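You operate a simulated robot arm through the tools that you are given. There is no shell and no other tool. Be economical: measure what you need, move in short steps, check, and stop when the job is done.

Carry out the task below with a simulated robot arm. There is one attempt and no reset: what you move stays moved.

TASK
Roll-test the gear twice, clearing the screen in between.
Fine: the yellow tester button clears it; roll tester rocker off after. Where these are worked on the way, their far stop is far enough and under half their travel is too little: roll tester rocker.

The check looks at the end state, three seconds after you hand in, the way a careful person would. Anything else that was tipped, shoved, dropped, spilled or broken makes it a failure.

THE ROBOT
A 5-joint arm with a two-finger parallel gripper, fixed in place. Base frame: the origin is at the foot of the arm, x ahead of it, y to its left, z up. Units: m, degrees, N and s.
With the tool pointing down near the work surface it reaches from about 0.26 to 0.6 m from the base axis. Its first joint turns from -66.0 to 66.0 degrees. The tool tilts only in the upright plane through the base axis and itself; it spins freely about its own axis. Payload 1.57 kg.
Tool frame: the origin (TCP) lies between the finger pads and is the grasp point; the fingertips stand 0.03 m ahead of it; z points along the fingers, y is the line along which they close. Largest opening 0.08 m; finger width 0.017, thickness 0.012; the body of the gripper, 0.04 by 0.082 m, starts 0.08 m behind the TCP.
Orientation is told as [roll, pitch, yaw] about the base's x, y, z axes, in that order, counted from this pose: with the fingers straight down and closing along the base's y, the tool's x points along the base's -x, its y along +y and its z along -z.

THE INTERFACE
- The arm moves only by the tool jog_arm. Its arguments are lists of equal length, an entry for each row: "linear": the shift along the tool's x, y, z in units of 20 mm (1.0 is 20 mm), a list of three; "dr": the turn, a rotation vector about the tool's x, y, z in units of 5 degrees (1.0 is 5 degrees), a list of three. In form: {"linear": [[dx, dy, dz], ...], "dr": [[rx, ry, rz], ...]}. A call has 1 to 12 rows; each row shifts and turns the commanded pose from where the row before left it, along the tool's axes as they then stand. "jaw" is the gripper command, from -1 (fully open) to 1 (shut), values between in proportion, set as the call begins (left out, the last holds). A call with a number of a shift or a turn outside -1 to 1 is refused whole. Rows are played at 5 a second. More than 0.05 m and 8.6 degrees between two rows, or a gripper value outside its range, and nothing of the call is played. Where a pose cannot be reached the arm comes as near as it can. A force on the tool above 40 N (or 10 N above the force at the start of the call, whichever is more), or a blocked arm, ends the call early, and 0.2 s more pass. Each finger travels about 0.153 m/s and halts on what it meets, pressing with about 30 N; the grip force reading is that of the motor and also rises with nothing between the fingers. The clock runs only during rows and for 0.2 s after the last one: add rows that do not move to give the fingers time. It gives the time, the measured TCP pose, the force on the tool (base axes), the opening and the grip force at its end, in the units of the frame above (readings bear some noise), with the torque about the TCP (base axes, N m) and any sound that the robot's microphone picked up.
- Cameras (640 x 400 px; columns grow to the right, rows downward): "scene" is fixed at [0.0218, 0.3929, 0.5246]; the picture's right is [-0.77, -0.64, 0.00], its down [-0.29, 0.35, -0.89] and it looks along [0.57, -0.68, -0.46] (base axes); focal length 316 px, centre (320, 200). "wrist" rides on the gripper at [0.072, -0.007, -0.122] in the tool frame; the picture's right is [0.09, 1.00, 0.00], its down [-0.84, 0.08, -0.54] and it looks along [-0.54, 0.05, 0.84] (tool axes); focal length 238 px, centre (320, 200). There is no depth. A picture from a camera that has moved, and an enlarged one, comes with that camera's place and axes in the base frame and with its lens. The place of the scene camera against the robot may be out by one fixed shift of up to 0.025 m in any direction.
- snapshot(camera): a new picture of that camera. The clock stands still meanwhile.
- inspect(camera, box): a new picture of the part [left, top, right, bottom] of that camera's present view, enlarged. The clock stands still meanwhile.
- sign_off(): hands the job in; it is judged then, once.

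Go step by step. Nothing tells you positions but the pictures and the camera data: compare them with the known pose of the tool, close in by small moves and look again before you grip or let go. The budget is 120 turns and 84 pictures, counting those below and the enlarged ones. Unless the task says otherwise, let go and move clear before handing in, and close with one line.

The tools are called after "Call:" as name(argument=value, ...) on one line, values as JSON. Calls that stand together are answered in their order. jog_arm: Moves the arm, as the interface text tells. Its arguments: {"type":"object","properties":{"linear":{"type":"array","items":{"type":"array","items":{"type":"number"}}},"dr":{"type":"array","items":{"type":"array","items":{"type":"number"}}},"jaw":{"type":"number"}},"required":["linear","dr"]} The other tools are called the same way: snapshot (camera) takes a picture; inspect (camera, box) takes an enlarged picture of a part of a camera's view; sign_off () hands the job in.

At the start:

```text
time: 0.0
eef_pos: [0.3136, -0.0701, 0.3148]
orientation: [0.0, 0.0, 0.0]
ft_force: [-0.3, 0.0, 0.0]
torque: [0.0, 0.01, 0.0]
grip_width: 0.08
grip_force: 0.1
```

scene: 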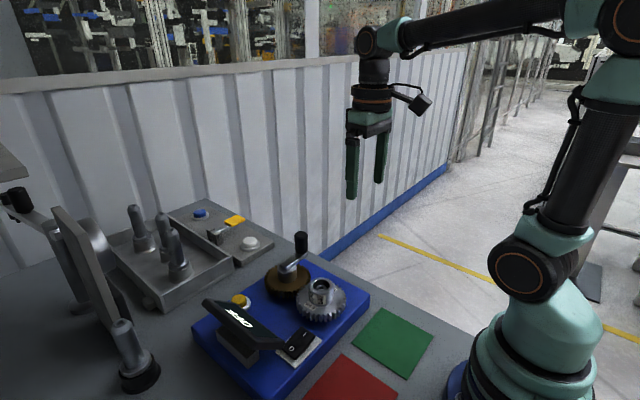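
wrist: 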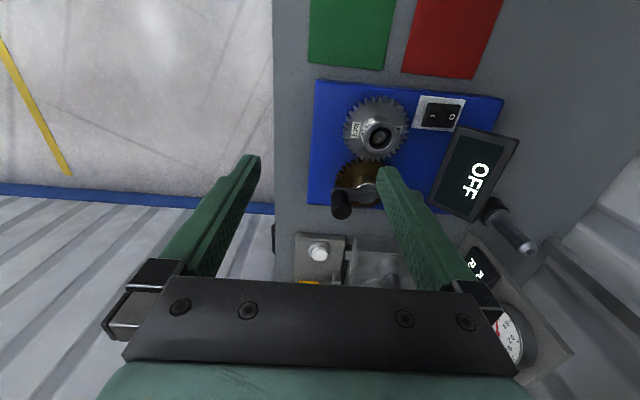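

I see the blue roll tester with a gear, a crank gear, a screen reading OFF, a rocker, and a yellow button. I'll look closer.

Call:
inspect(camera="scene", box=[180, 220, 380, 400])

Call:
inspect(camera="wrist", box=[280, 60, 540, 240])

Call:
inspect(camera="scene", box=[0, 170, 280, 400])

```text
2.22 times, centred on (280, 310) of scene
camera zoom: at [0.0218, 0.3929, 0.5246], right [-0.77, -0.64, 0.0], down [-0.29, 0.35, -0.89], along [0.57, -0.68, -0.46], focal length 703 px, centre (409, -44)
```

zoom: 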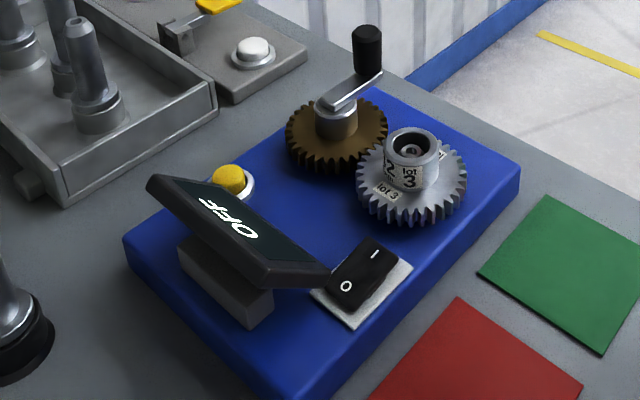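

```text
2.22 times, centred on (410, 150) of wrist
camera zoom: at [0.2422, -0.0772, 0.435], right [-0.09, 1.0, 0.0], down [0.84, 0.08, 0.54], along [0.54, 0.05, -0.84], focal length 530 px, centre (120, 311)
```

zoom: 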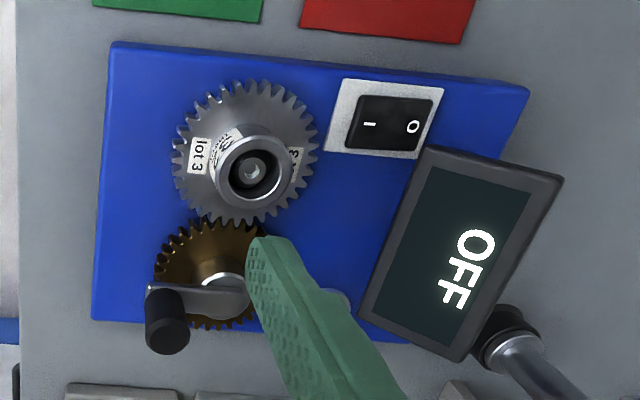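

```text
1.74 times, centred on (140, 285) of scene
camera zoom: at [0.0218, 0.3929, 0.5246], right [-0.77, -0.64, 0.0], down [-0.29, 0.35, -0.89], along [0.57, -0.68, -0.46], focal length 550 px, centre (633, 52)
```

zoom: 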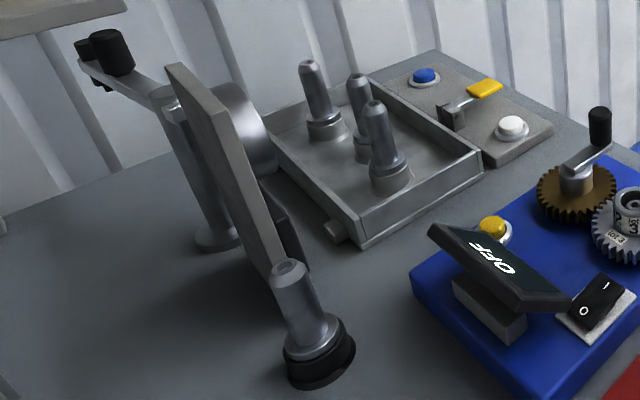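

Now I shift sideways for parallax with the wrist camera, fingers closed.

Call:
jog_arm(linear=[[0, 1, 0], [0, 1, 0], [0, 1, 0], [0, 1, 0], [0, 1, 0], [0, 1, 0], [0, 0, 0]], dr=[[0, 0, 0], [0, 0, 0], [0, 0, 0], [0, 0, 0], [0, 0, 0], [0, 0, 0], [0, 0, 0]], jaw=1)

Call:
snapshot(camera="wrist")

Call:
inspect(camera="wrist", box=[140, 60, 400, 240])

```text
time: 1.6
eef_pos: [0.3138, 0.0505, 0.3125]
orientation: [0.0, 0.1, -0.1]
ft_force: [0.1, 0.3, 0.1]
torque: [0.0, 0.04, 0.02]
grip_width: 0.0001
grip_force: 21.1
```

```text
78 pictures are left
camera wrist: at [0.2429, 0.0431, 0.4345], right [-0.09, 1.0, 0.0], down [0.84, 0.08, 0.54], along [0.54, 0.05, -0.84], focal length 238 px, centre (320, 200)
```

wrist: 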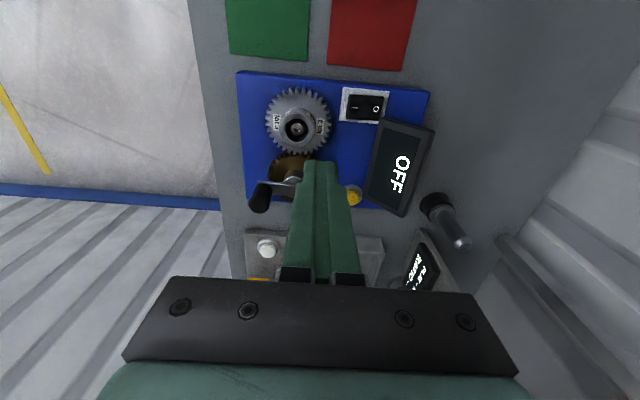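

```text
2.22 times, centred on (270, 150) of wrist
camera zoom: at [0.2429, 0.0431, 0.4345], right [-0.09, 1.0, 0.0], down [0.84, 0.08, 0.54], along [0.54, 0.05, -0.84], focal length 530 px, centre (431, 311)
```

zoom: 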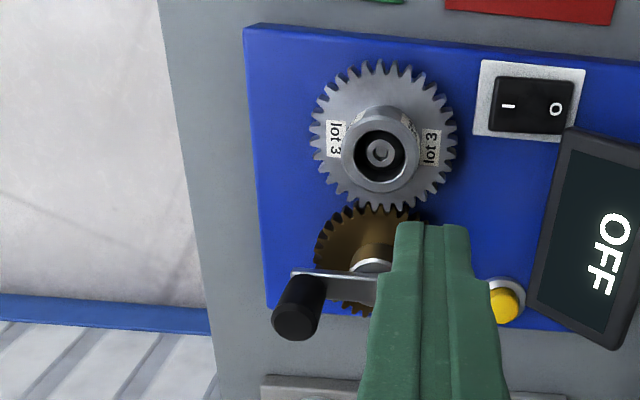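

Triangulated from the wrist views, the rocker is near (0.316, 0.120, 0.05) with I on the -y side. The yellow button is near (0.470, 0.129), and the crank knob near (0.442, -0.027) with its top at z 0.15. I spin the tool 90° so the closed tips are narrow along y.

Call:
jog_arm(linear=[[0, 0, 0], [0, 0, 0], [0, 0, 0], [0, 0, 0], [0, 0, 0], [0, 0, 0], [0, 0, 0], [0, 0, 0], [0, 0, 0]], dr=[[0, 0, -1], [0, 0, -1], [0, 0, -1], [0, 0, -1], [0, 0, -1], [0, 0, -1], [0, 0, -1], [0, 0, -1], [0, 0, -1]])

Call:
jog_arm(linear=[[0, 0, 0], [0, 0, 0], [0, 0, 0], [0, 0, 0], [0, 0, 0], [0, 0, 0], [0, 0, 0], [0, 0, 0], [0, 0, 0]], dr=[[0, 0, -1], [0, 0, -1], [0, 0, -1], [0, 0, -1], [0, 0, -1], [0, 0, -1], [0, 0, -1], [0, 0, -1], [0, 0, -1]])

Call:
jog_arm(linear=[[-1, 0, 1], [-1, 0, 1], [-0.8, 0, 1], [0, 0, 1], [0, 0, 1], [0, 0, 1], [0, 0, 0.5], [0, 0, 0]], dr=[[0, 0, 0], [0, 0, 0], [0, 0, 0], [0, 0, 0], [0, 0, 0], [0, 0, 0], [0, 0, 0], [0, 0, 0]])

Call:
snapshot(camera="wrist")

Call:
snapshot(camera="scene")

```text
time: 3.6
eef_pos: [0.3139, 0.0494, 0.3135]
orientation: [0.1, 0.0, 45.1]
ft_force: [0.0, 0.7, -0.7]
torque: [0.01, 0.0, -0.04]
grip_width: 0.0002
grip_force: 21.3
```

```text
time: 5.6
eef_pos: [0.3134, 0.05, 0.3136]
orientation: [0.1, 0.0, 90.1]
ft_force: [0.0, -0.9, 0.1]
torque: [-0.04, -0.01, 0.02]
grip_width: 0.0
grip_force: 21.6
```

```text
time: 7.4
eef_pos: [0.3118, 0.1054, 0.1836]
orientation: [0.1, 0.0, 90.0]
ft_force: [0.7, 0.2, 0.3]
torque: [0.03, 0.0, 0.0]
grip_width: 0.0
grip_force: 21.4
```

```text
76 pictures are left
camera wrist: at [0.3206, 0.034, 0.3054], right [-1.0, -0.09, 0.0], down [-0.08, 0.84, 0.54], along [-0.05, 0.54, -0.84], focal length 238 px, centre (320, 200)
```

wrist: 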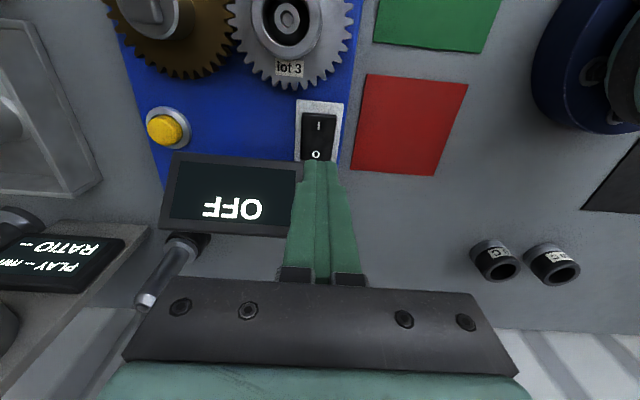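

```text
75 pictures are left
```

scene: 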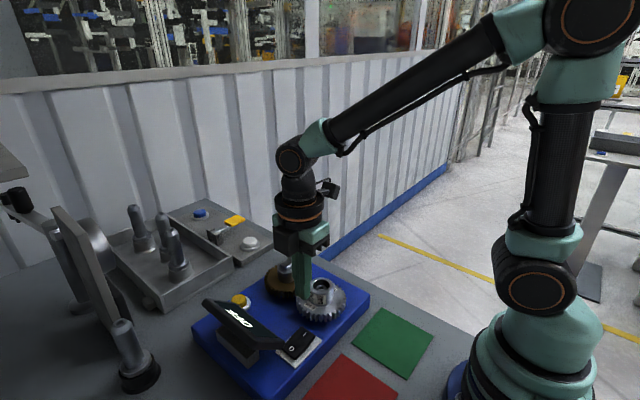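

Tips are above the I side of the rocker; I descend to just above it.

Call:
jog_arm(linear=[[0, -0.2, 1], [0, 0, 1], [0, 0, 1], [0, 0, 1], [0, 0, 0]], dr=[[0, 0, 0], [0, 0, 0], [0, 0, 0], [0, 0, 0], [0, 0, 0]])

Call:
snapshot(camera="wrist")

Call:
inspect(camera="scene", box=[180, 220, 380, 400])

```text
time: 8.6
eef_pos: [0.3165, 0.1056, 0.1034]
orientation: [0.1, 0.0, 90.0]
ft_force: [0.3, 0.1, 0.1]
torque: [-0.02, 0.04, 0.02]
grip_width: 0.0
grip_force: 21.0
```

```text
74 pictures are left
camera wrist: at [0.3241, 0.0329, 0.2249], right [-1.0, -0.09, 0.0], down [-0.08, 0.84, 0.54], along [-0.05, 0.54, -0.84], focal length 238 px, centre (320, 200)
```

wrist: 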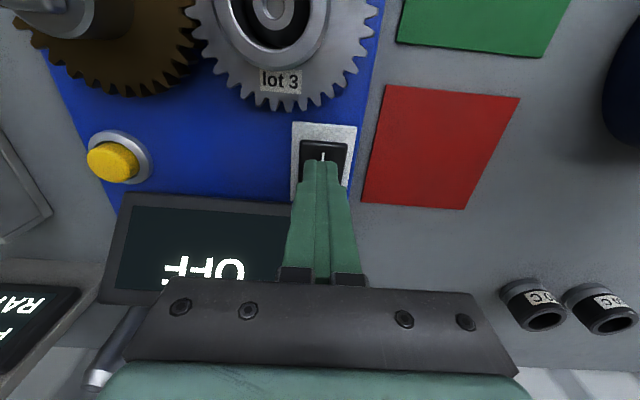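

```text
2.22 times, centred on (280, 310) of scene
camera zoom: at [0.0218, 0.3929, 0.5246], right [-0.77, -0.64, 0.0], down [-0.29, 0.35, -0.89], along [0.57, -0.68, -0.46], focal length 703 px, centre (409, -44)
```

zoom: 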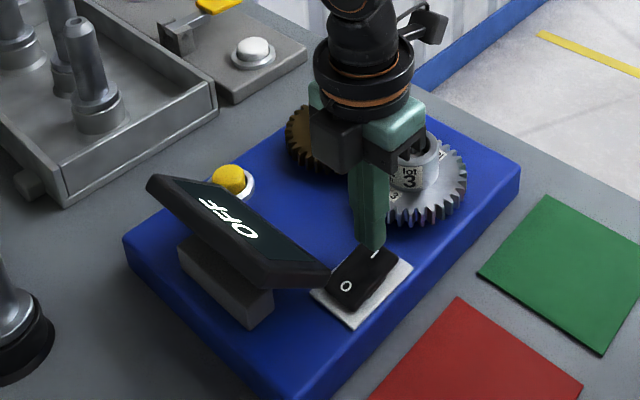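

The tip is centred on the I end. I press down in small steps.

Call:
jog_arm(linear=[[0, 0, 0.5], [0, 0, 0.2], [0, 0, 0.2], [0, 0, 0.2], [0, 0, 0.2], [0, 0, 0.2], [0, 0, 0.2]], dr=[[0, 0, 0], [0, 0, 0], [0, 0, 0], [0, 0, 0], [0, 0, 0], [0, 0, 0], [0, 0, 0]])

Call:
snapshot(camera="wrist")

```text
time: 9.6
eef_pos: [0.3169, 0.1052, 0.0854]
orientation: [0.0, 0.0, 90.1]
ft_force: [-1.5, -1.1, 7.4]
torque: [0.02, 0.03, 0.08]
grip_width: 0.0
grip_force: 21.5
stopped in row 4: the force on the tool passed its limit at 57 N (the readings are from after the stop); the commanded pose is now the measured one
```

```text
72 pictures are left
camera wrist: at [0.3253, 0.0334, 0.2069], right [-1.0, -0.09, 0.0], down [-0.08, 0.84, 0.54], along [-0.05, 0.54, -0.84], focal length 238 px, centre (320, 200)
```

wrist: 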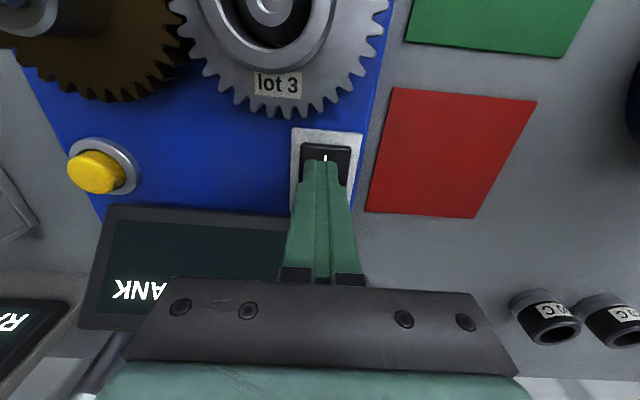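

The screen has changed ("..ANK"), so the tester is on. I lift off and read it.

Call:
jog_arm(linear=[[0, 0, -0.5], [0, 0, -1], [0, 0, -1], [0, 0, -1], [0, 0, -1], [0, 0, -1], [0, 0, -1], [0, 0, 0]], dr=[[0, 0, 0], [0, 0, 0], [0, 0, 0], [0, 0, 0], [0, 0, 0], [0, 0, 0], [0, 0, 0], [0, 0, 0]])

Call:
snapshot(camera="wrist")

Call:
inspect(camera="scene", box=[180, 220, 380, 400])

```text
time: 11.3
eef_pos: [0.3181, 0.1044, 0.2155]
orientation: [0.0, 0.0, 89.9]
ft_force: [0.2, 0.2, 0.6]
torque: [0.04, 0.02, -0.01]
grip_width: 0.0
grip_force: 21.2
```

```text
71 pictures are left
camera wrist: at [0.3256, 0.0321, 0.3377], right [-1.0, -0.09, 0.0], down [-0.08, 0.84, 0.54], along [-0.05, 0.54, -0.84], focal length 238 px, centre (320, 200)
```

wrist: 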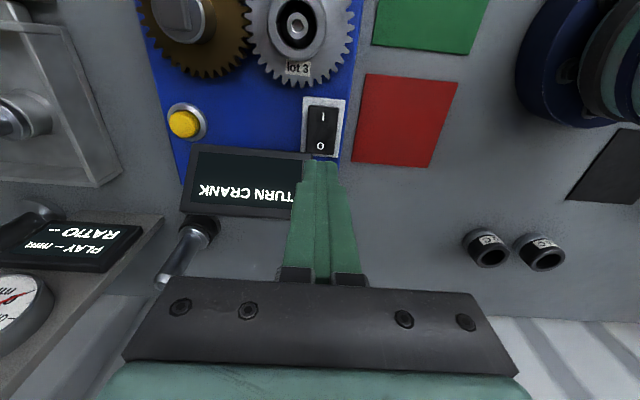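

```text
2.22 times, centred on (280, 310) of scene
camera zoom: at [0.0218, 0.3929, 0.5246], right [-0.77, -0.64, 0.0], down [-0.29, 0.35, -0.89], along [0.57, -0.68, -0.46], focal length 703 px, centre (409, -44)
```

zoom: 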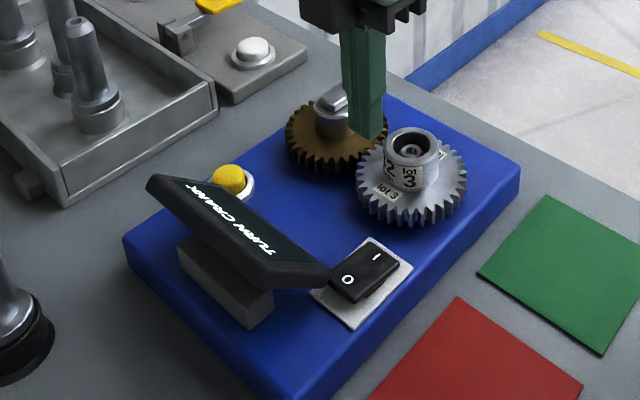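

The screen reads TURN CRANK. I move above the crank knob with fingers open.

Call:
jog_arm(linear=[[0.95, -0.9, 0], [0.95, -0.9, 0], [0.95, -0.9, 0], [0.95, -0.9, 0], [0.95, -0.9, 0], [0.95, -0.9, 0], [0.85, -0.8, 0], [0, 0, 0]], dr=[[0, 0, 0], [0, 0, 0], [0, 0, 0], [0, 0, 0], [0, 0, 0], [0, 0, 0], [0, 0, 0], [0, 0, 0]], jaw=0.2)

Call:
snapshot(camera="wrist")

Call:
inspect(camera="scene", box=[180, 180, 380, 360])

```text
time: 13.2
eef_pos: [0.4421, -0.0266, 0.2155]
orientation: [0.0, 0.0, 90.0]
ft_force: [-0.4, 0.6, 0.1]
torque: [-0.02, -0.03, 0.01]
grip_width: 0.0322
grip_force: 0.1
```

```text
69 pictures are left
camera wrist: at [0.4488, -0.0987, 0.3367], right [-1.0, -0.09, 0.0], down [-0.08, 0.84, 0.54], along [-0.05, 0.54, -0.84], focal length 238 px, centre (320, 200)
```

wrist: 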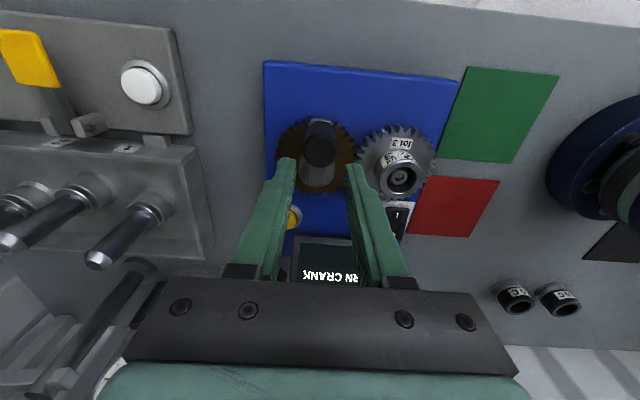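

```text
2.22 times, centred on (280, 270) of scene
camera zoom: at [0.0218, 0.3929, 0.5246], right [-0.77, -0.64, 0.0], down [-0.29, 0.35, -0.89], along [0.57, -0.68, -0.46], focal length 703 px, centre (409, 44)
```

zoom: 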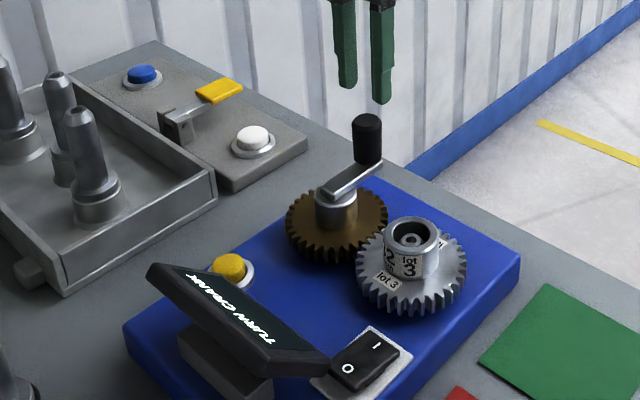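

The knob is centred under the fingers. I zoom in to fix the crank axis.

Call:
inspect(camera="wrist", box=[250, 90, 450, 215])

Call:
jog_arm(linear=[[0.8, 0.8, -0.5], [0.8, 0.8, -0.5], [0.8, 0.8, -0.5], [0.8, 0.8, -0.5], [0, 0, 0]], dr=[[0, 0, 0], [0, 0, 0], [0, 0, 0], [0, 0, 0], [0, 0, 0]], jaw=-0.2)

Call:
snapshot(camera="wrist")

```text
3.20 times, centred on (350, 152) of wrist
camera zoom: at [0.4488, -0.0987, 0.3367], right [-1.0, -0.09, 0.0], down [-0.08, 0.84, 0.54], along [-0.05, 0.54, -0.84], focal length 763 px, centre (224, 352)
```

zoom: 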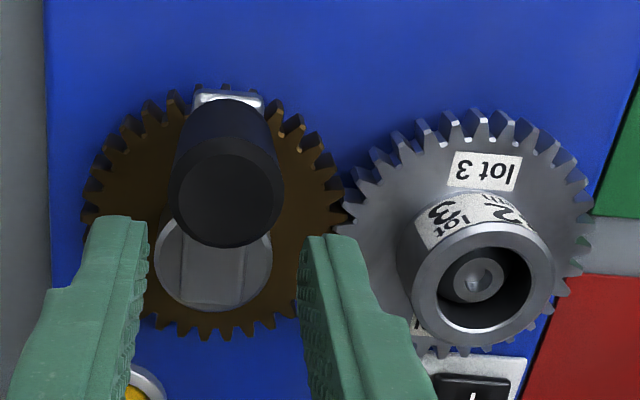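

```text
time: 14.3
eef_pos: [0.3771, -0.0898, 0.2548]
orientation: [0.0, -0.1, 90.0]
ft_force: [-0.5, -0.6, 0.0]
torque: [-0.02, -0.01, -0.03]
grip_width: 0.048
grip_force: 0.1
```

```text
66 pictures are left
camera wrist: at [0.3854, -0.1618, 0.3768], right [-1.0, -0.09, 0.0], down [-0.08, 0.84, 0.54], along [-0.05, 0.54, -0.84], focal length 238 px, centre (320, 200)
```

wrist: 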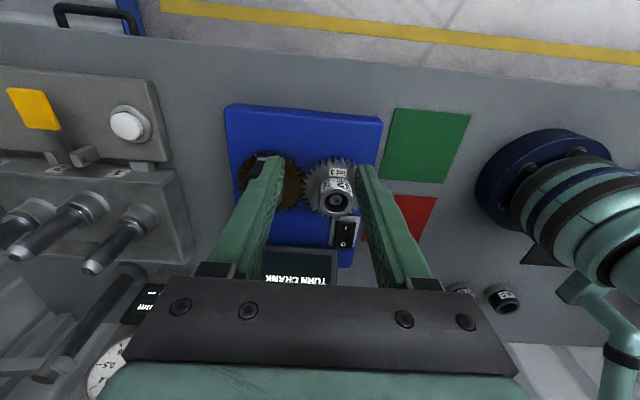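

Knob diameter is about 0.029, the axis near (0.4415, 0.018), radius about 0.045, with the arm along -y. I go back over the knob and descend around it with fingers open.

Call:
jog_arm(linear=[[-0.8, -0.8, 0.5], [-0.8, -0.8, 0.5], [-0.8, -0.8, 0.5], [-0.8, -0.8, 0.5], [0, 0, 1], [0, 0, 0.8], [0, 0, 0]], dr=[[0, 0, 0], [0, 0, 0], [0, 0, 0], [0, 0, 0], [0, 0, 0], [0, 0, 0], [0, 0, 0]], jaw=-0.3)

Call:
inspect(camera="wrist", box=[200, 60, 440, 210])

Call:
inspect(camera="scene", box=[180, 180, 380, 360])

```text
time: 15.9
eef_pos: [0.4425, -0.0246, 0.1785]
orientation: [0.0, 0.0, 89.9]
ft_force: [0.3, -0.1, 0.1]
torque: [0.01, -0.01, -0.01]
grip_width: 0.0518
grip_force: 0.0
```

```text
2.67 times, centred on (320, 135) of wrist
camera zoom: at [0.4498, -0.0965, 0.3001], right [-1.0, -0.09, 0.0], down [-0.08, 0.84, 0.54], along [-0.05, 0.54, -0.84], focal length 636 px, centre (320, 373)
```

zoom: 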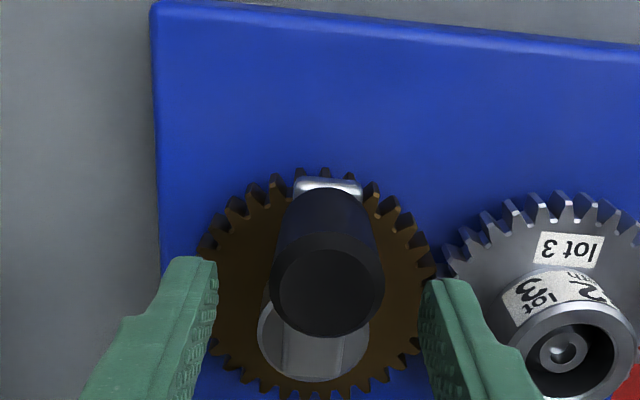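

```text
2.22 times, centred on (280, 270) of scene
camera zoom: at [0.0218, 0.3929, 0.5246], right [-0.77, -0.64, 0.0], down [-0.29, 0.35, -0.89], along [0.57, -0.68, -0.46], focal length 703 px, centre (409, 44)
```

zoom: 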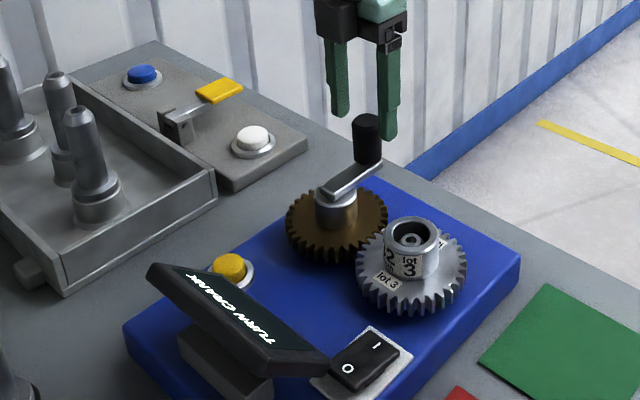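

Fingers straddle the knob. I descend to grip height and close.

Call:
jog_arm(linear=[[0.14, 0, 0.8], [0, 0, 1], [0, 0, 0]], dr=[[0, 0, 0], [0, 0, 0], [0, 0, 0]])

Call:
inspect(camera="scene", box=[180, 180, 380, 360])

Call:
jog_arm(linear=[[0, 0, 0], [0, 0, 0], [0, 0, 0]], dr=[[0, 0, 0], [0, 0, 0], [0, 0, 0]], jaw=1)

```text
time: 16.8
eef_pos: [0.4422, -0.0267, 0.1431]
orientation: [0.1, 0.0, 90.0]
ft_force: [-0.5, 1.0, 0.4]
torque: [-0.02, -0.03, 0.02]
grip_width: 0.0518
grip_force: 0.0
```

```text
2.22 times, centred on (280, 270) of scene
camera zoom: at [0.0218, 0.3929, 0.5246], right [-0.77, -0.64, 0.0], down [-0.29, 0.35, -0.89], along [0.57, -0.68, -0.46], focal length 703 px, centre (409, 44)
```

zoom: 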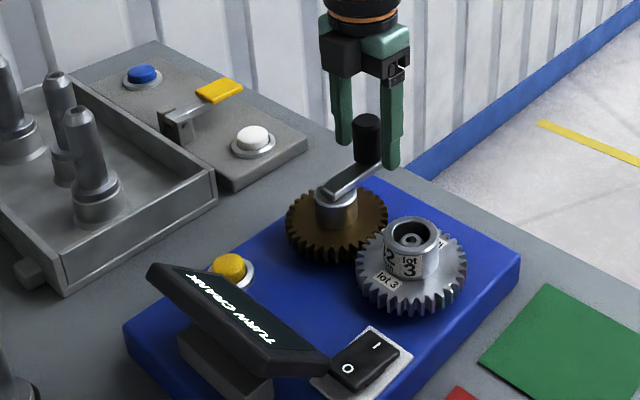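

```text
time: 17.6
eef_pos: [0.4419, -0.0274, 0.1427]
orientation: [0.1, 0.0, 90.0]
ft_force: [-7.3, -4.6, -1.1]
torque: [0.24, -0.92, 0.34]
grip_width: 0.0296
grip_force: 39.1
```

The knob is gripped at 0.0296 m. I turn a small arc first (30° counter-clockwise, tool turning with the crank).

Call:
jog_arm(linear=[[-0.0086, -0.196, 0], [-0.0086, -0.196, 0], [-0.0086, -0.196, 0], [-0.0086, -0.196, 0], [-0.0086, -0.196, 0], [-0.0086, -0.196, 0]], dr=[[0, 0, -1], [0, 0, -1], [0, 0, -1], [0, 0, -1], [0, 0, -1], [0, 0, -1]])

Call:
inspect(camera="scene", box=[180, 180, 380, 360])

```text
time: 18.9
eef_pos: [0.4654, -0.0224, 0.1421]
orientation: [-0.1, -0.1, 120.2]
ft_force: [12.5, 4.2, -20.9]
torque: [-0.16, 0.86, -0.66]
grip_width: 0.0294
grip_force: 38.9
```

```text
2.22 times, centred on (280, 270) of scene
camera zoom: at [0.0219, 0.3929, 0.5246], right [-0.77, -0.64, 0.0], down [-0.29, 0.35, -0.89], along [0.57, -0.68, -0.46], focal length 703 px, centre (409, 44)
```

zoom: 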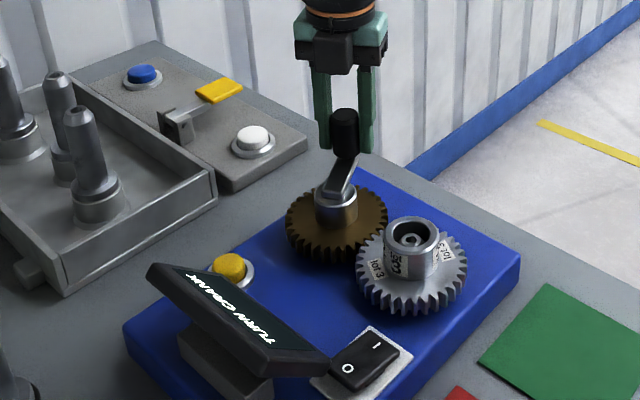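

The crank and gear turn as wanted. I continue with radius adjusted to about 0.0465.

Call:
jog_arm(linear=[[0, -0.203, 0.02], [-0.009, -0.203, 0.02], [-0.009, -0.203, 0], [-0.009, -0.203, 0], [-0.009, -0.203, 0], [-0.009, -0.203, 0]], dr=[[0, 0, -1], [0, 0, -1], [0, 0, -1], [0, 0, -1], [0, 0, -1], [0, 0, -1]])

Call:
jog_arm(linear=[[-0.009, -0.203, 0], [-0.009, -0.203, 0], [-0.009, -0.203, 0], [-0.009, -0.203, 0], [-0.009, -0.203, 0], [-0.009, -0.203, 0]], dr=[[0, 0, -1], [0, 0, -1], [0, 0, -1], [0, 0, -1], [0, 0, -1], [0, 0, -1]])

Call:
snapshot(camera="scene")

```text
time: 20.4
eef_pos: [0.4826, -0.005, 0.1433]
orientation: [0.0, -0.1, 150.0]
ft_force: [7.7, -10.3, -17.2]
torque: [0.61, -0.45, 0.2]
grip_width: 0.0294
grip_force: 39.1
```

```text
time: 21.8
eef_pos: [0.4818, 0.0547, 0.1431]
orientation: [0.2, -0.8, 178.9]
ft_force: [-23.3, -23.7, 23.4]
torque: [0.83, 0.01, 0.11]
grip_width: 0.0289
grip_force: 38.9
out of reach, approached as far as the arm can: row 5, 6
```

```text
61 pictures are left
```

scene: 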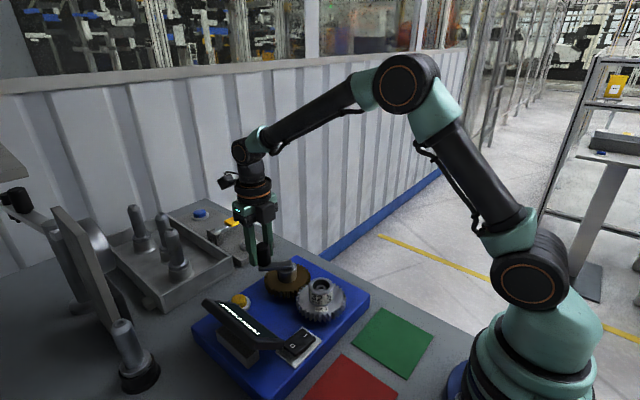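

At yaw about 175° the spin reached its limit and the arm slid ahead along the arc, with the crank now turned about 130°. I release the knob in place and check.

Call:
jog_arm(linear=[[0, 0, 0], [0, 0, 0]], dr=[[0, 0, 0], [0, 0, 0]], jaw=-0.3)

Call:
inspect(camera="scene", box=[180, 180, 380, 360])

Call:
snapshot(camera="wrist")

```text
time: 22.4
eef_pos: [0.4854, 0.0571, 0.1421]
orientation: [-0.1, 0.0, 179.0]
ft_force: [0.4, -0.4, 0.3]
torque: [0.03, -0.02, 0.02]
grip_width: 0.0523
grip_force: 0.0
```

```text
2.22 times, centred on (280, 270) of scene
camera zoom: at [0.0218, 0.3929, 0.5246], right [-0.77, -0.64, 0.0], down [-0.29, 0.35, -0.89], along [0.57, -0.68, -0.46], focal length 703 px, centre (409, 44)
```

zoom: 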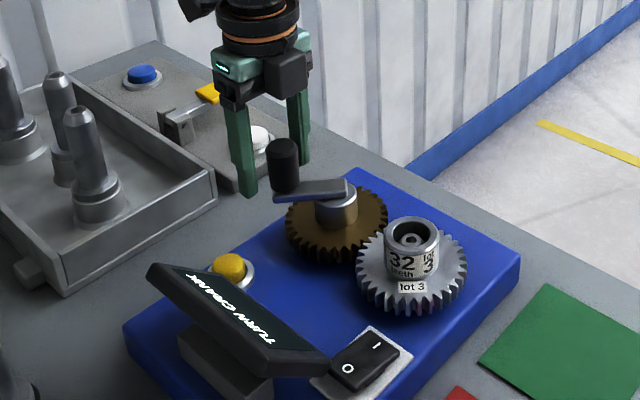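

```text
59 pictures are left
camera wrist: at [0.5571, 0.061, 0.2634], right [0.07, -1.0, 0.0], down [-0.84, -0.06, 0.54], along [-0.54, -0.04, -0.84], focal length 238 px, centre (320, 200)
```

wrist: 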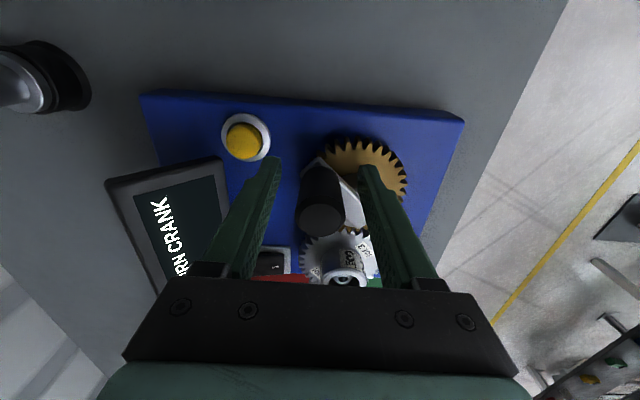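

The knob sits about 11 mm off-centre between the open fingers. I centre on it and unwind the spin while loose.

Call:
jog_arm(linear=[[-0.5, 0.2, 0], [0, 0, 0], [0, 0, 0], [0, 0, 0], [0, 0, 0], [0, 0, 0], [0, 0, 0], [0, 0, 0], [0, 0, 0], [0, 0, 0]], dr=[[0, 0, 0], [0, 0, 1], [0, 0, 1], [0, 0, 1], [0, 0, 1], [0, 0, 1], [0, 0, 1], [0, 0, 1], [0, 0, 1], [0, 0, 1]])

Call:
jog_arm(linear=[[0, 0, 0], [0, 0, 0], [0, 0, 0], [0, 0, 0], [0, 0, 0], [0, 0, 0], [0, 0, 0], [0, 0, 0], [0, 0, 0]], dr=[[0, 0, 1], [0, 0, 1], [0, 0, 1], [0, 0, 1], [0, 0, 1], [0, 0, 1], [0, 0, 1], [0, 0, 1], [0, 0, 1]])

Call:
snapshot(camera="wrist")

```text
time: 24.6
eef_pos: [0.4728, 0.0592, 0.1415]
orientation: [-0.1, 0.0, 134.9]
ft_force: [-0.7, 0.0, 1.2]
torque: [-0.01, 0.02, -0.02]
grip_width: 0.0519
grip_force: 0.0
out of reach, approached as far as the arm can: row 1
```

```text
time: 26.6
eef_pos: [0.473, 0.0597, 0.1417]
orientation: [0.0, 0.0, 89.8]
ft_force: [0.2, -0.8, -0.1]
torque: [-0.02, 0.0, 0.02]
grip_width: 0.0517
grip_force: 0.1
```

```text
58 pictures are left
camera wrist: at [0.4809, -0.0124, 0.264], right [-1.0, -0.09, 0.0], down [-0.07, 0.84, 0.54], along [-0.05, 0.54, -0.84], focal length 238 px, centre (320, 200)
```

wrist: 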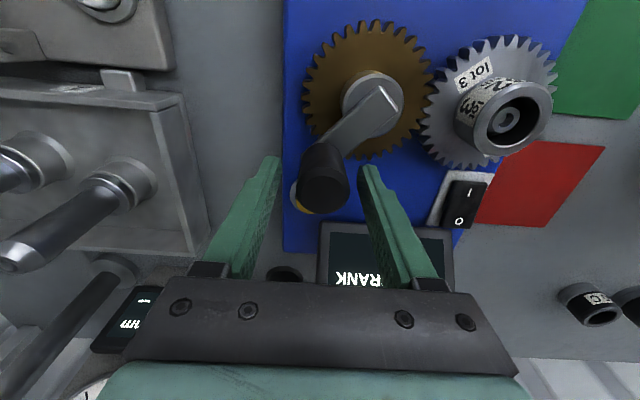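

The axis is confirmed at about (0.4414, 0.0165), with the knob at about 49° around it. I regrip at yaw 90 and try turning on with fixed tool orientation.

Call:
jog_arm(linear=[[0.38, 0.05, 0], [0, 0, 0]], dr=[[0, 0, 0], [0, 0, 0]])

Call:
jog_arm(linear=[[0, 0, 0], [0, 0, 0], [0, 0, 0]], dr=[[0, 0, 0], [0, 0, 0], [0, 0, 0]], jaw=1)

Call:
jog_arm(linear=[[-0.238, 0.328, 0], [-0.178, 0.364, 0], [-0.112, 0.39, 0], [0, 0, 0]], dr=[[0, 0, 0], [0, 0, 0], [0, 0, 0], [0, 0, 0]])

Call:
inspect(camera="scene", box=[180, 180, 380, 360])

```text
time: 27.1
eef_pos: [0.4722, 0.0517, 0.1426]
orientation: [0.2, 0.0, 90.0]
ft_force: [-0.4, -0.8, -0.5]
torque: [0.01, 0.01, -0.02]
grip_width: 0.052
grip_force: 0.0
```

```text
time: 27.9
eef_pos: [0.4728, 0.0531, 0.1424]
orientation: [0.0, -0.1, 90.0]
ft_force: [-4.1, -2.5, -0.5]
torque: [-0.18, -0.91, -0.09]
grip_width: 0.0299
grip_force: 39.4
```

```text
time: 29.0
eef_pos: [0.4533, 0.0636, 0.1448]
orientation: [-0.6, -0.1, 90.3]
ft_force: [7.1, 0.3, -1.1]
torque: [-0.02, 1.52, 0.31]
grip_width: 0.0291
grip_force: 39.1
stopped in row 4: the force on the tool passed its limit at 40 N (the readings are from after the stop); the commanded pose is now the measured one
```

```text
2.22 times, centred on (280, 270) of scene
camera zoom: at [0.0218, 0.3929, 0.5246], right [-0.77, -0.64, 0.0], down [-0.29, 0.35, -0.89], along [0.57, -0.68, -0.46], focal length 703 px, centre (409, 44)
```

zoom: 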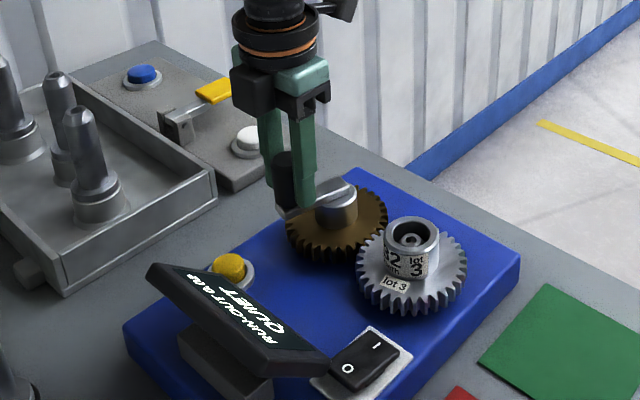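

The screen changed; I read it.

Call:
inspect(camera="scene", box=[220, 295, 290, 345])

Call:
snapshot(camera="wrist")

```text
8.00 times, centred on (255, 320) of scene
camera zoom: at [0.0218, 0.3929, 0.5246], right [-0.77, -0.64, 0.0], down [-0.29, 0.35, -0.89], along [0.57, -0.68, -0.46], focal length 2532 px, centre (840, -760)
```

zoom: 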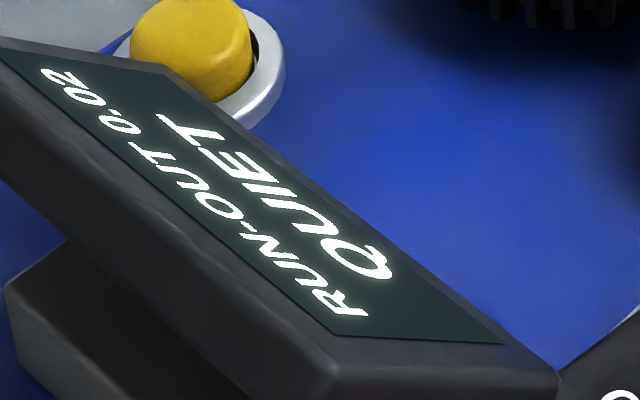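

```text
55 pictures are left
camera wrist: at [0.4594, -0.0085, 0.2651], right [-1.0, -0.1, -0.01], down [-0.09, 0.84, 0.54], along [-0.04, 0.54, -0.84], focal length 238 px, centre (320, 200)
```

wrist: 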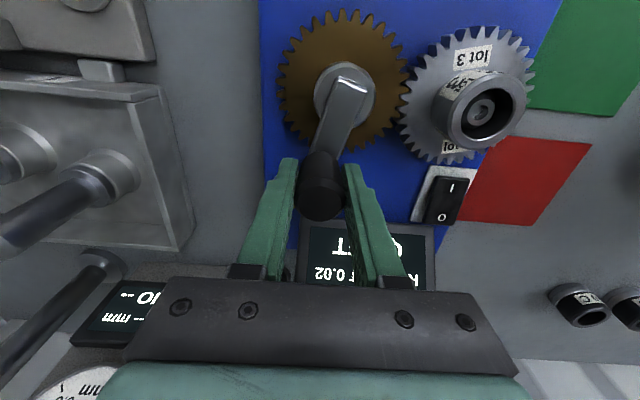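

First result: RUN-OUT 0.02 QUIET. I release, rise, and go over the yellow button with fingers closed.

Call:
jog_arm(linear=[[0, 0, 0], [0, 0, 0], [0, 0, -1], [0, 0, -1], [0, 0, -1], [0, 0, -0.5], [0, 0, 0]], dr=[[0, 0, 0], [0, 0, 0], [0, 0, 0], [0, 0, 0], [0, 0, 0], [0, 0, 0], [0, 0, 0]], jaw=-0.3)

Call:
jog_arm(linear=[[-0.9, -0.4, 0], [-0.9, -0.4, 0], [-0.9, -0.35, 0], [0, 0, 0]], dr=[[0, 0, 0], [0, 0, 0], [0, 0, 0], [0, 0, 0]], jaw=1)

Call:
snapshot(camera="wrist")

Call:
inspect(camera="scene", box=[180, 180, 380, 360])

```text
time: 30.6
eef_pos: [0.4528, 0.0629, 0.2131]
orientation: [-0.5, 0.0, 90.3]
ft_force: [-0.4, -1.0, 0.1]
torque: [0.01, -0.04, -0.03]
grip_width: 0.0523
grip_force: 0.0
```

```text
time: 31.6
eef_pos: [0.4761, 0.1173, 0.2148]
orientation: [-0.5, -0.1, 90.1]
ft_force: [-0.7, -0.2, 0.0]
torque: [0.01, -0.02, -0.03]
grip_width: 0.0
grip_force: 21.5
```

```text
54 pictures are left
camera wrist: at [0.4825, 0.0451, 0.336], right [-1.0, -0.1, -0.01], down [-0.08, 0.84, 0.54], along [-0.04, 0.54, -0.84], focal length 238 px, centre (320, 200)
```

wrist: 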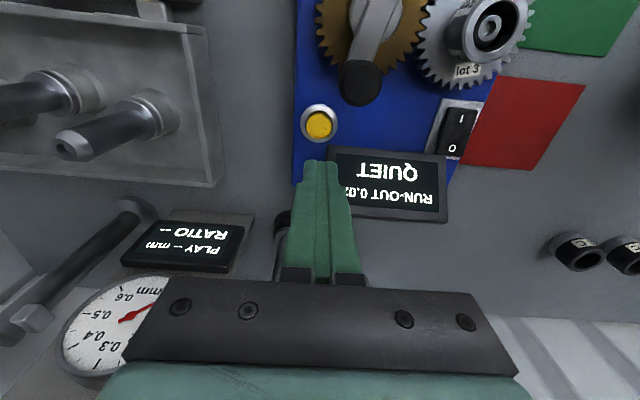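

```text
2.22 times, centred on (280, 270) of scene
camera zoom: at [0.0218, 0.3929, 0.5246], right [-0.77, -0.64, 0.0], down [-0.29, 0.35, -0.89], along [0.57, -0.68, -0.46], focal length 703 px, centre (409, 44)
```

zoom: 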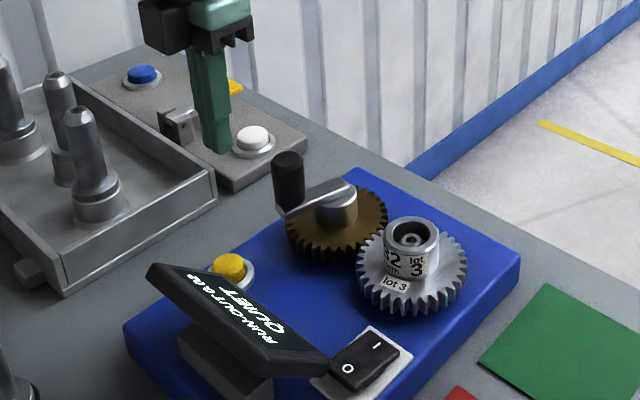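

The button is at about (0.479, 0.120). I descend to just above it and look.

Call:
jog_arm(linear=[[-0.1, -0.15, 1], [0, 0, 1], [0, 0, 1], [0, 0, 1], [0, 0, 1], [0, 0, 0]], dr=[[0, 0, 0], [0, 0, 0], [0, 0, 0], [0, 0, 0], [0, 0, 0], [0, 0, 0]])

Call:
snapshot(camera="wrist")

Call:
inspect(camera="scene", box=[200, 230, 340, 350])

```text
time: 33.0
eef_pos: [0.4788, 0.1202, 0.1141]
orientation: [-0.6, -0.1, 90.2]
ft_force: [0.4, -0.4, 0.5]
torque: [-0.05, -0.03, -0.01]
grip_width: 0.0001
grip_force: 21.2
```

```text
52 pictures are left
camera wrist: at [0.4856, 0.0484, 0.2357], right [-1.0, -0.1, -0.01], down [-0.08, 0.84, 0.54], along [-0.04, 0.54, -0.84], focal length 238 px, centre (320, 200)
```

wrist: 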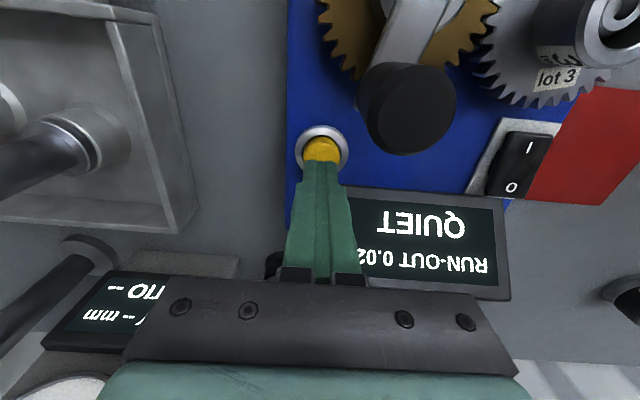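

```text
3.33 times, centred on (270, 290) of scene
camera zoom: at [0.0218, 0.3929, 0.5246], right [-0.77, -0.64, 0.0], down [-0.29, 0.35, -0.89], along [0.57, -0.68, -0.46], focal length 1055 px, centre (487, -100)
```

zoom: 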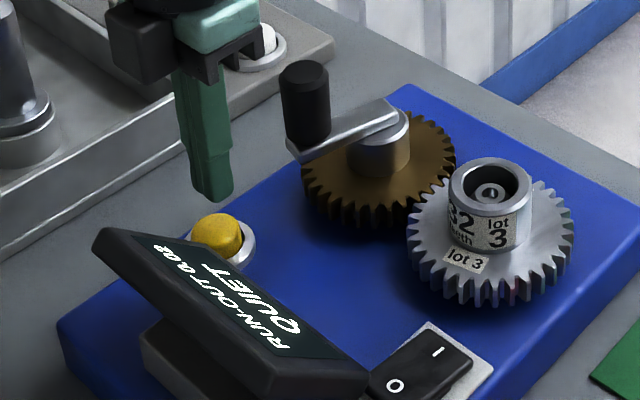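

Aligned over the yellow button; I press down gently in small steps.

Call:
jog_arm(linear=[[0.1, 0, 0.5], [0, 0, 0.3], [0, 0, 0.15], [0, 0, 0.15], [0, 0, 0.15], [0, 0, 0.15], [0, 0, 0.15], [0, 0, 0.15]], dr=[[0, 0, 0], [0, 0, 0], [0, 0, 0], [0, 0, 0], [0, 0, 0], [0, 0, 0], [0, 0, 0], [0, 0, 0]])

Call:
inspect(camera="scene", box=[200, 230, 340, 350])

```text
time: 34.8
eef_pos: [0.4807, 0.1186, 0.0844]
orientation: [-0.5, -0.1, 90.3]
ft_force: [-9.3, -1.8, 20.6]
torque: [-0.06, 0.27, -0.01]
grip_width: 0.0002
grip_force: 20.9
heard: click
stopped in row 8: the force on the tool passed its limit at 43 N (the readings are from after the stop); the commanded pose is now the measured one
```

```text
3.33 times, centred on (270, 290) of scene
camera zoom: at [0.0217, 0.3929, 0.5246], right [-0.77, -0.64, 0.0], down [-0.29, 0.35, -0.89], along [0.57, -0.68, -0.46], focal length 1055 px, centre (487, -100)
```

zoom: 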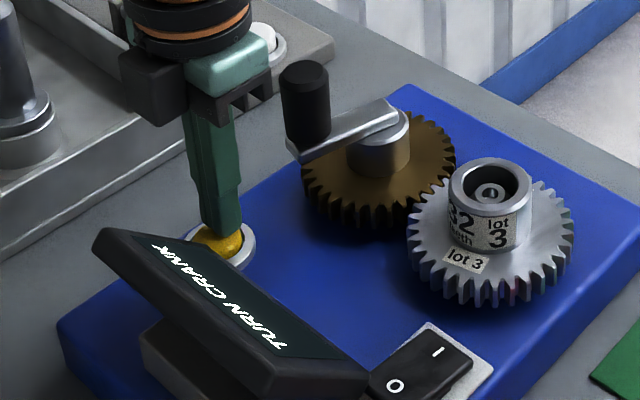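

Click heard and the screen is back to TURN CRANK. I rise clear and unwind the spin in the air so I can turn the crank the same way again.

Call:
jog_arm(linear=[[0, 0, -0.5], [0, 0, -1], [0, 0, -1], [0, 0, -1], [0, 0, -1], [0, 0, -1], [0, 0, -1], [0, 0, 0]], dr=[[0, 0, 0], [0, 0, 0], [0, 0, 0], [0, 0, 0], [0, 0, 0], [0, 0, 0], [0, 0, 0], [0, 0, 0]])

Call:
jog_arm(linear=[[0.9, 0.36, 0], [0.9, 0.36, 0], [0.9, 0.36, 0], [0, 0, 0]], dr=[[0, 0, 0], [0, 0, 0], [0, 0, 0], [0, 0, 0]], jaw=-0.3)

Call:
inspect(camera="wrist", box=[200, 60, 440, 210])

Call:
jog_arm(linear=[[0, 0, 0], [0, 0, 0], [0, 0, 0], [0, 0, 0], [0, 0, 0], [0, 0, 0], [0, 0, 0], [0, 0, 0], [0, 0, 0], [0, 0, 0], [0, 0, 0], [0, 0, 0]], dr=[[0, 0, 1], [0, 0, 1], [0, 0, 1], [0, 0, 1], [0, 0, 1], [0, 0, 1], [0, 0, 1], [0, 0, 1], [0, 0, 1], [0, 0, 1], [0, 0, 1], [0, 0, 1]])

Call:
jog_arm(linear=[[0, 0, 0], [0, 0, 0], [0, 0, 0], [0, 0, 0], [0, 0, 0], [0, 0, 0], [0, 0, 0], [0, 0, 0], [0, 0, 0], [0, 0, 0], [0, 0, 0], [0, 0, 0]], dr=[[0, 0, 1], [0, 0, 1], [0, 0, 1], [0, 0, 1], [0, 0, 1], [0, 0, 1], [0, 0, 1], [0, 0, 1], [0, 0, 1], [0, 0, 1], [0, 0, 1], [0, 0, 1]])

Call:
jog_arm(linear=[[0, 0, 0], [0, 0, 0], [0, 0, 0], [0, 0, 0], [0, 0, 0], [0, 0, 0], [0, 0, 0], [0, 0, 0], [0, 0, 0], [0, 0, 0], [0, 0, 0], [0, 0, 0]], dr=[[0, 0, 1], [0, 0, 1], [0, 0, 1], [0, 0, 1], [0, 0, 1], [0, 0, 1], [0, 0, 1], [0, 0, 1], [0, 0, 1], [0, 0, 1], [0, 0, 1], [0, 0, 1]])

Call:
snapshot(camera="wrist")

```text
time: 36.6
eef_pos: [0.4781, 0.1164, 0.2123]
orientation: [-0.6, -0.1, 90.1]
ft_force: [-0.6, -0.4, 0.8]
torque: [-0.02, -0.02, 0.01]
grip_width: 0.0
grip_force: 21.7
```

```text
time: 37.6
eef_pos: [0.4555, 0.0621, 0.214]
orientation: [-0.7, -0.1, 90.1]
ft_force: [-0.5, 0.8, -0.3]
torque: [0.0, -0.02, -0.01]
grip_width: 0.0516
grip_force: 0.1
```

```text
2.67 times, centred on (320, 135) of wrist
camera zoom: at [0.4616, -0.0093, 0.335], right [-1.0, -0.1, -0.01], down [-0.09, 0.84, 0.54], along [-0.04, 0.54, -0.84], focal length 636 px, centre (320, 373)
```

zoom: 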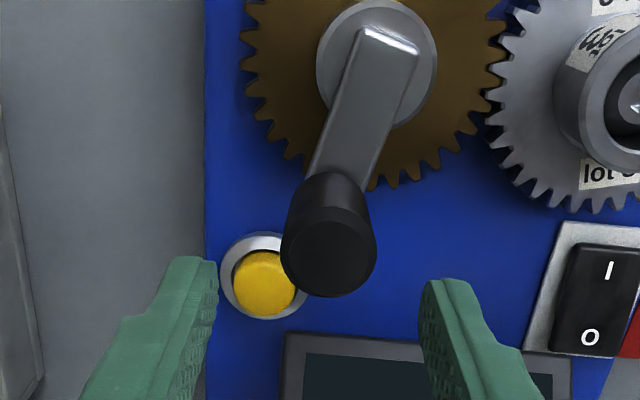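

```text
time: 40.2
eef_pos: [0.4557, 0.0639, 0.2138]
orientation: [-0.2, -0.5, 30.2]
ft_force: [-0.9, -0.3, 0.1]
torque: [-0.01, 0.01, 0.02]
grip_width: 0.052
grip_force: 0.1
```

```text
time: 42.8
eef_pos: [0.4568, 0.0638, 0.2137]
orientation: [0.3, -0.4, -29.8]
ft_force: [-0.1, -0.2, -0.6]
torque: [0.0, -0.01, 0.0]
grip_width: 0.0523
grip_force: 0.0
```

```text
time: 45.4
eef_pos: [0.4558, 0.063, 0.2119]
orientation: [0.5, 0.1, -89.9]
ft_force: [1.0, -0.1, -0.1]
torque: [0.01, 0.01, -0.04]
grip_width: 0.0517
grip_force: 0.1
```

```text
48 pictures are left
camera wrist: at [0.4491, 0.1346, 0.3341], right [1.0, 0.09, 0.01], down [0.07, -0.84, 0.54], along [0.06, -0.54, -0.84], focal length 238 px, centre (320, 200)
```

wrist: 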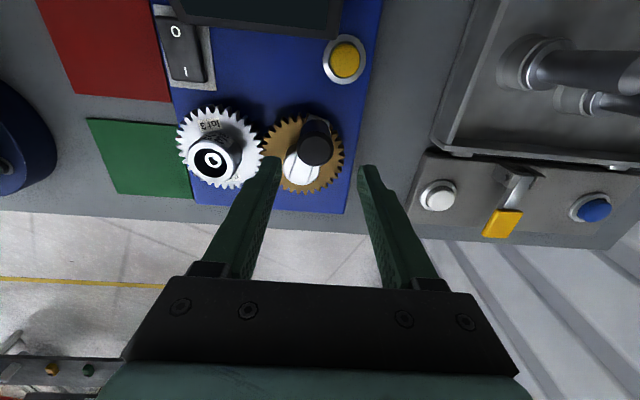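

The knob is at about (0.454, 0.064). I descend, grip, and check.

Call:
jog_arm(linear=[[0.05, -0.08, 1], [0, 0, 1], [0, 0, 1], [0, 0, 0.47], [0, 0, 0]], dr=[[0, 0, 0], [0, 0, 0], [0, 0, 0], [0, 0, 0], [0, 0, 0]])

Call:
jog_arm(linear=[[0, 0, 0], [0, 0, 0], [0, 0, 0]], dr=[[0, 0, 0], [0, 0, 0], [0, 0, 0]], jaw=1)

Call:
snapshot(camera="wrist")

```text
time: 46.6
eef_pos: [0.4541, 0.0653, 0.1432]
orientation: [0.6, 0.1, -89.7]
ft_force: [0.1, -0.1, 0.3]
torque: [-0.02, 0.0, -0.01]
grip_width: 0.052
grip_force: 0.1
```

```text
time: 47.4
eef_pos: [0.4541, 0.0652, 0.1428]
orientation: [0.6, 0.1, -89.7]
ft_force: [2.2, 2.2, -1.4]
torque: [0.21, 1.65, 0.11]
grip_width: 0.0285
grip_force: 38.9
```

```text
47 pictures are left
camera wrist: at [0.4471, 0.1371, 0.2642], right [1.0, 0.1, 0.01], down [0.08, -0.84, 0.54], along [0.06, -0.54, -0.84], focal length 238 px, centre (320, 200)
```

wrist: 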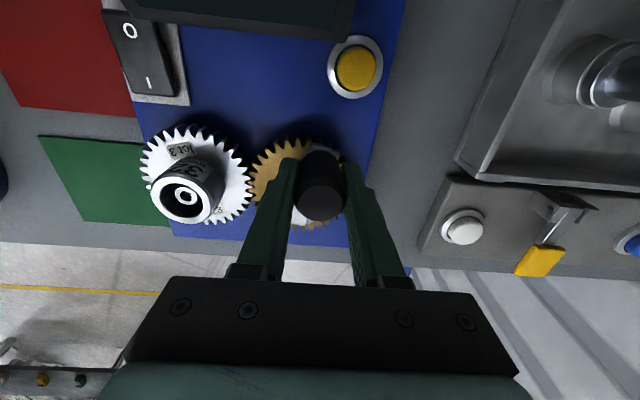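

Knob gripped. I turn counter-clockwise in 30° portions, checking the position after each.

Call:
jog_arm(linear=[[0.045, -0.202, 0], [0.045, -0.202, 0], [0.045, -0.202, 0], [0.045, -0.202, 0], [0.045, -0.202, 0], [0.045, -0.202, 0]], dr=[[0, 0, -1], [0, 0, -1], [0, 0, -1], [0, 0, -1], [0, 0, -1], [0, 0, -1]])

```text
time: 48.6
eef_pos: [0.4405, 0.0653, 0.1417]
orientation: [1.4, -0.4, -66.7]
ft_force: [9.8, 4.3, -5.2]
torque: [-0.24, 1.61, -0.58]
grip_width: 0.0301
grip_force: 39.2
stopped in row 5: the force on the tool passed its limit at 47 N (the readings are from after the stop); the commanded pose is now the measured one
```

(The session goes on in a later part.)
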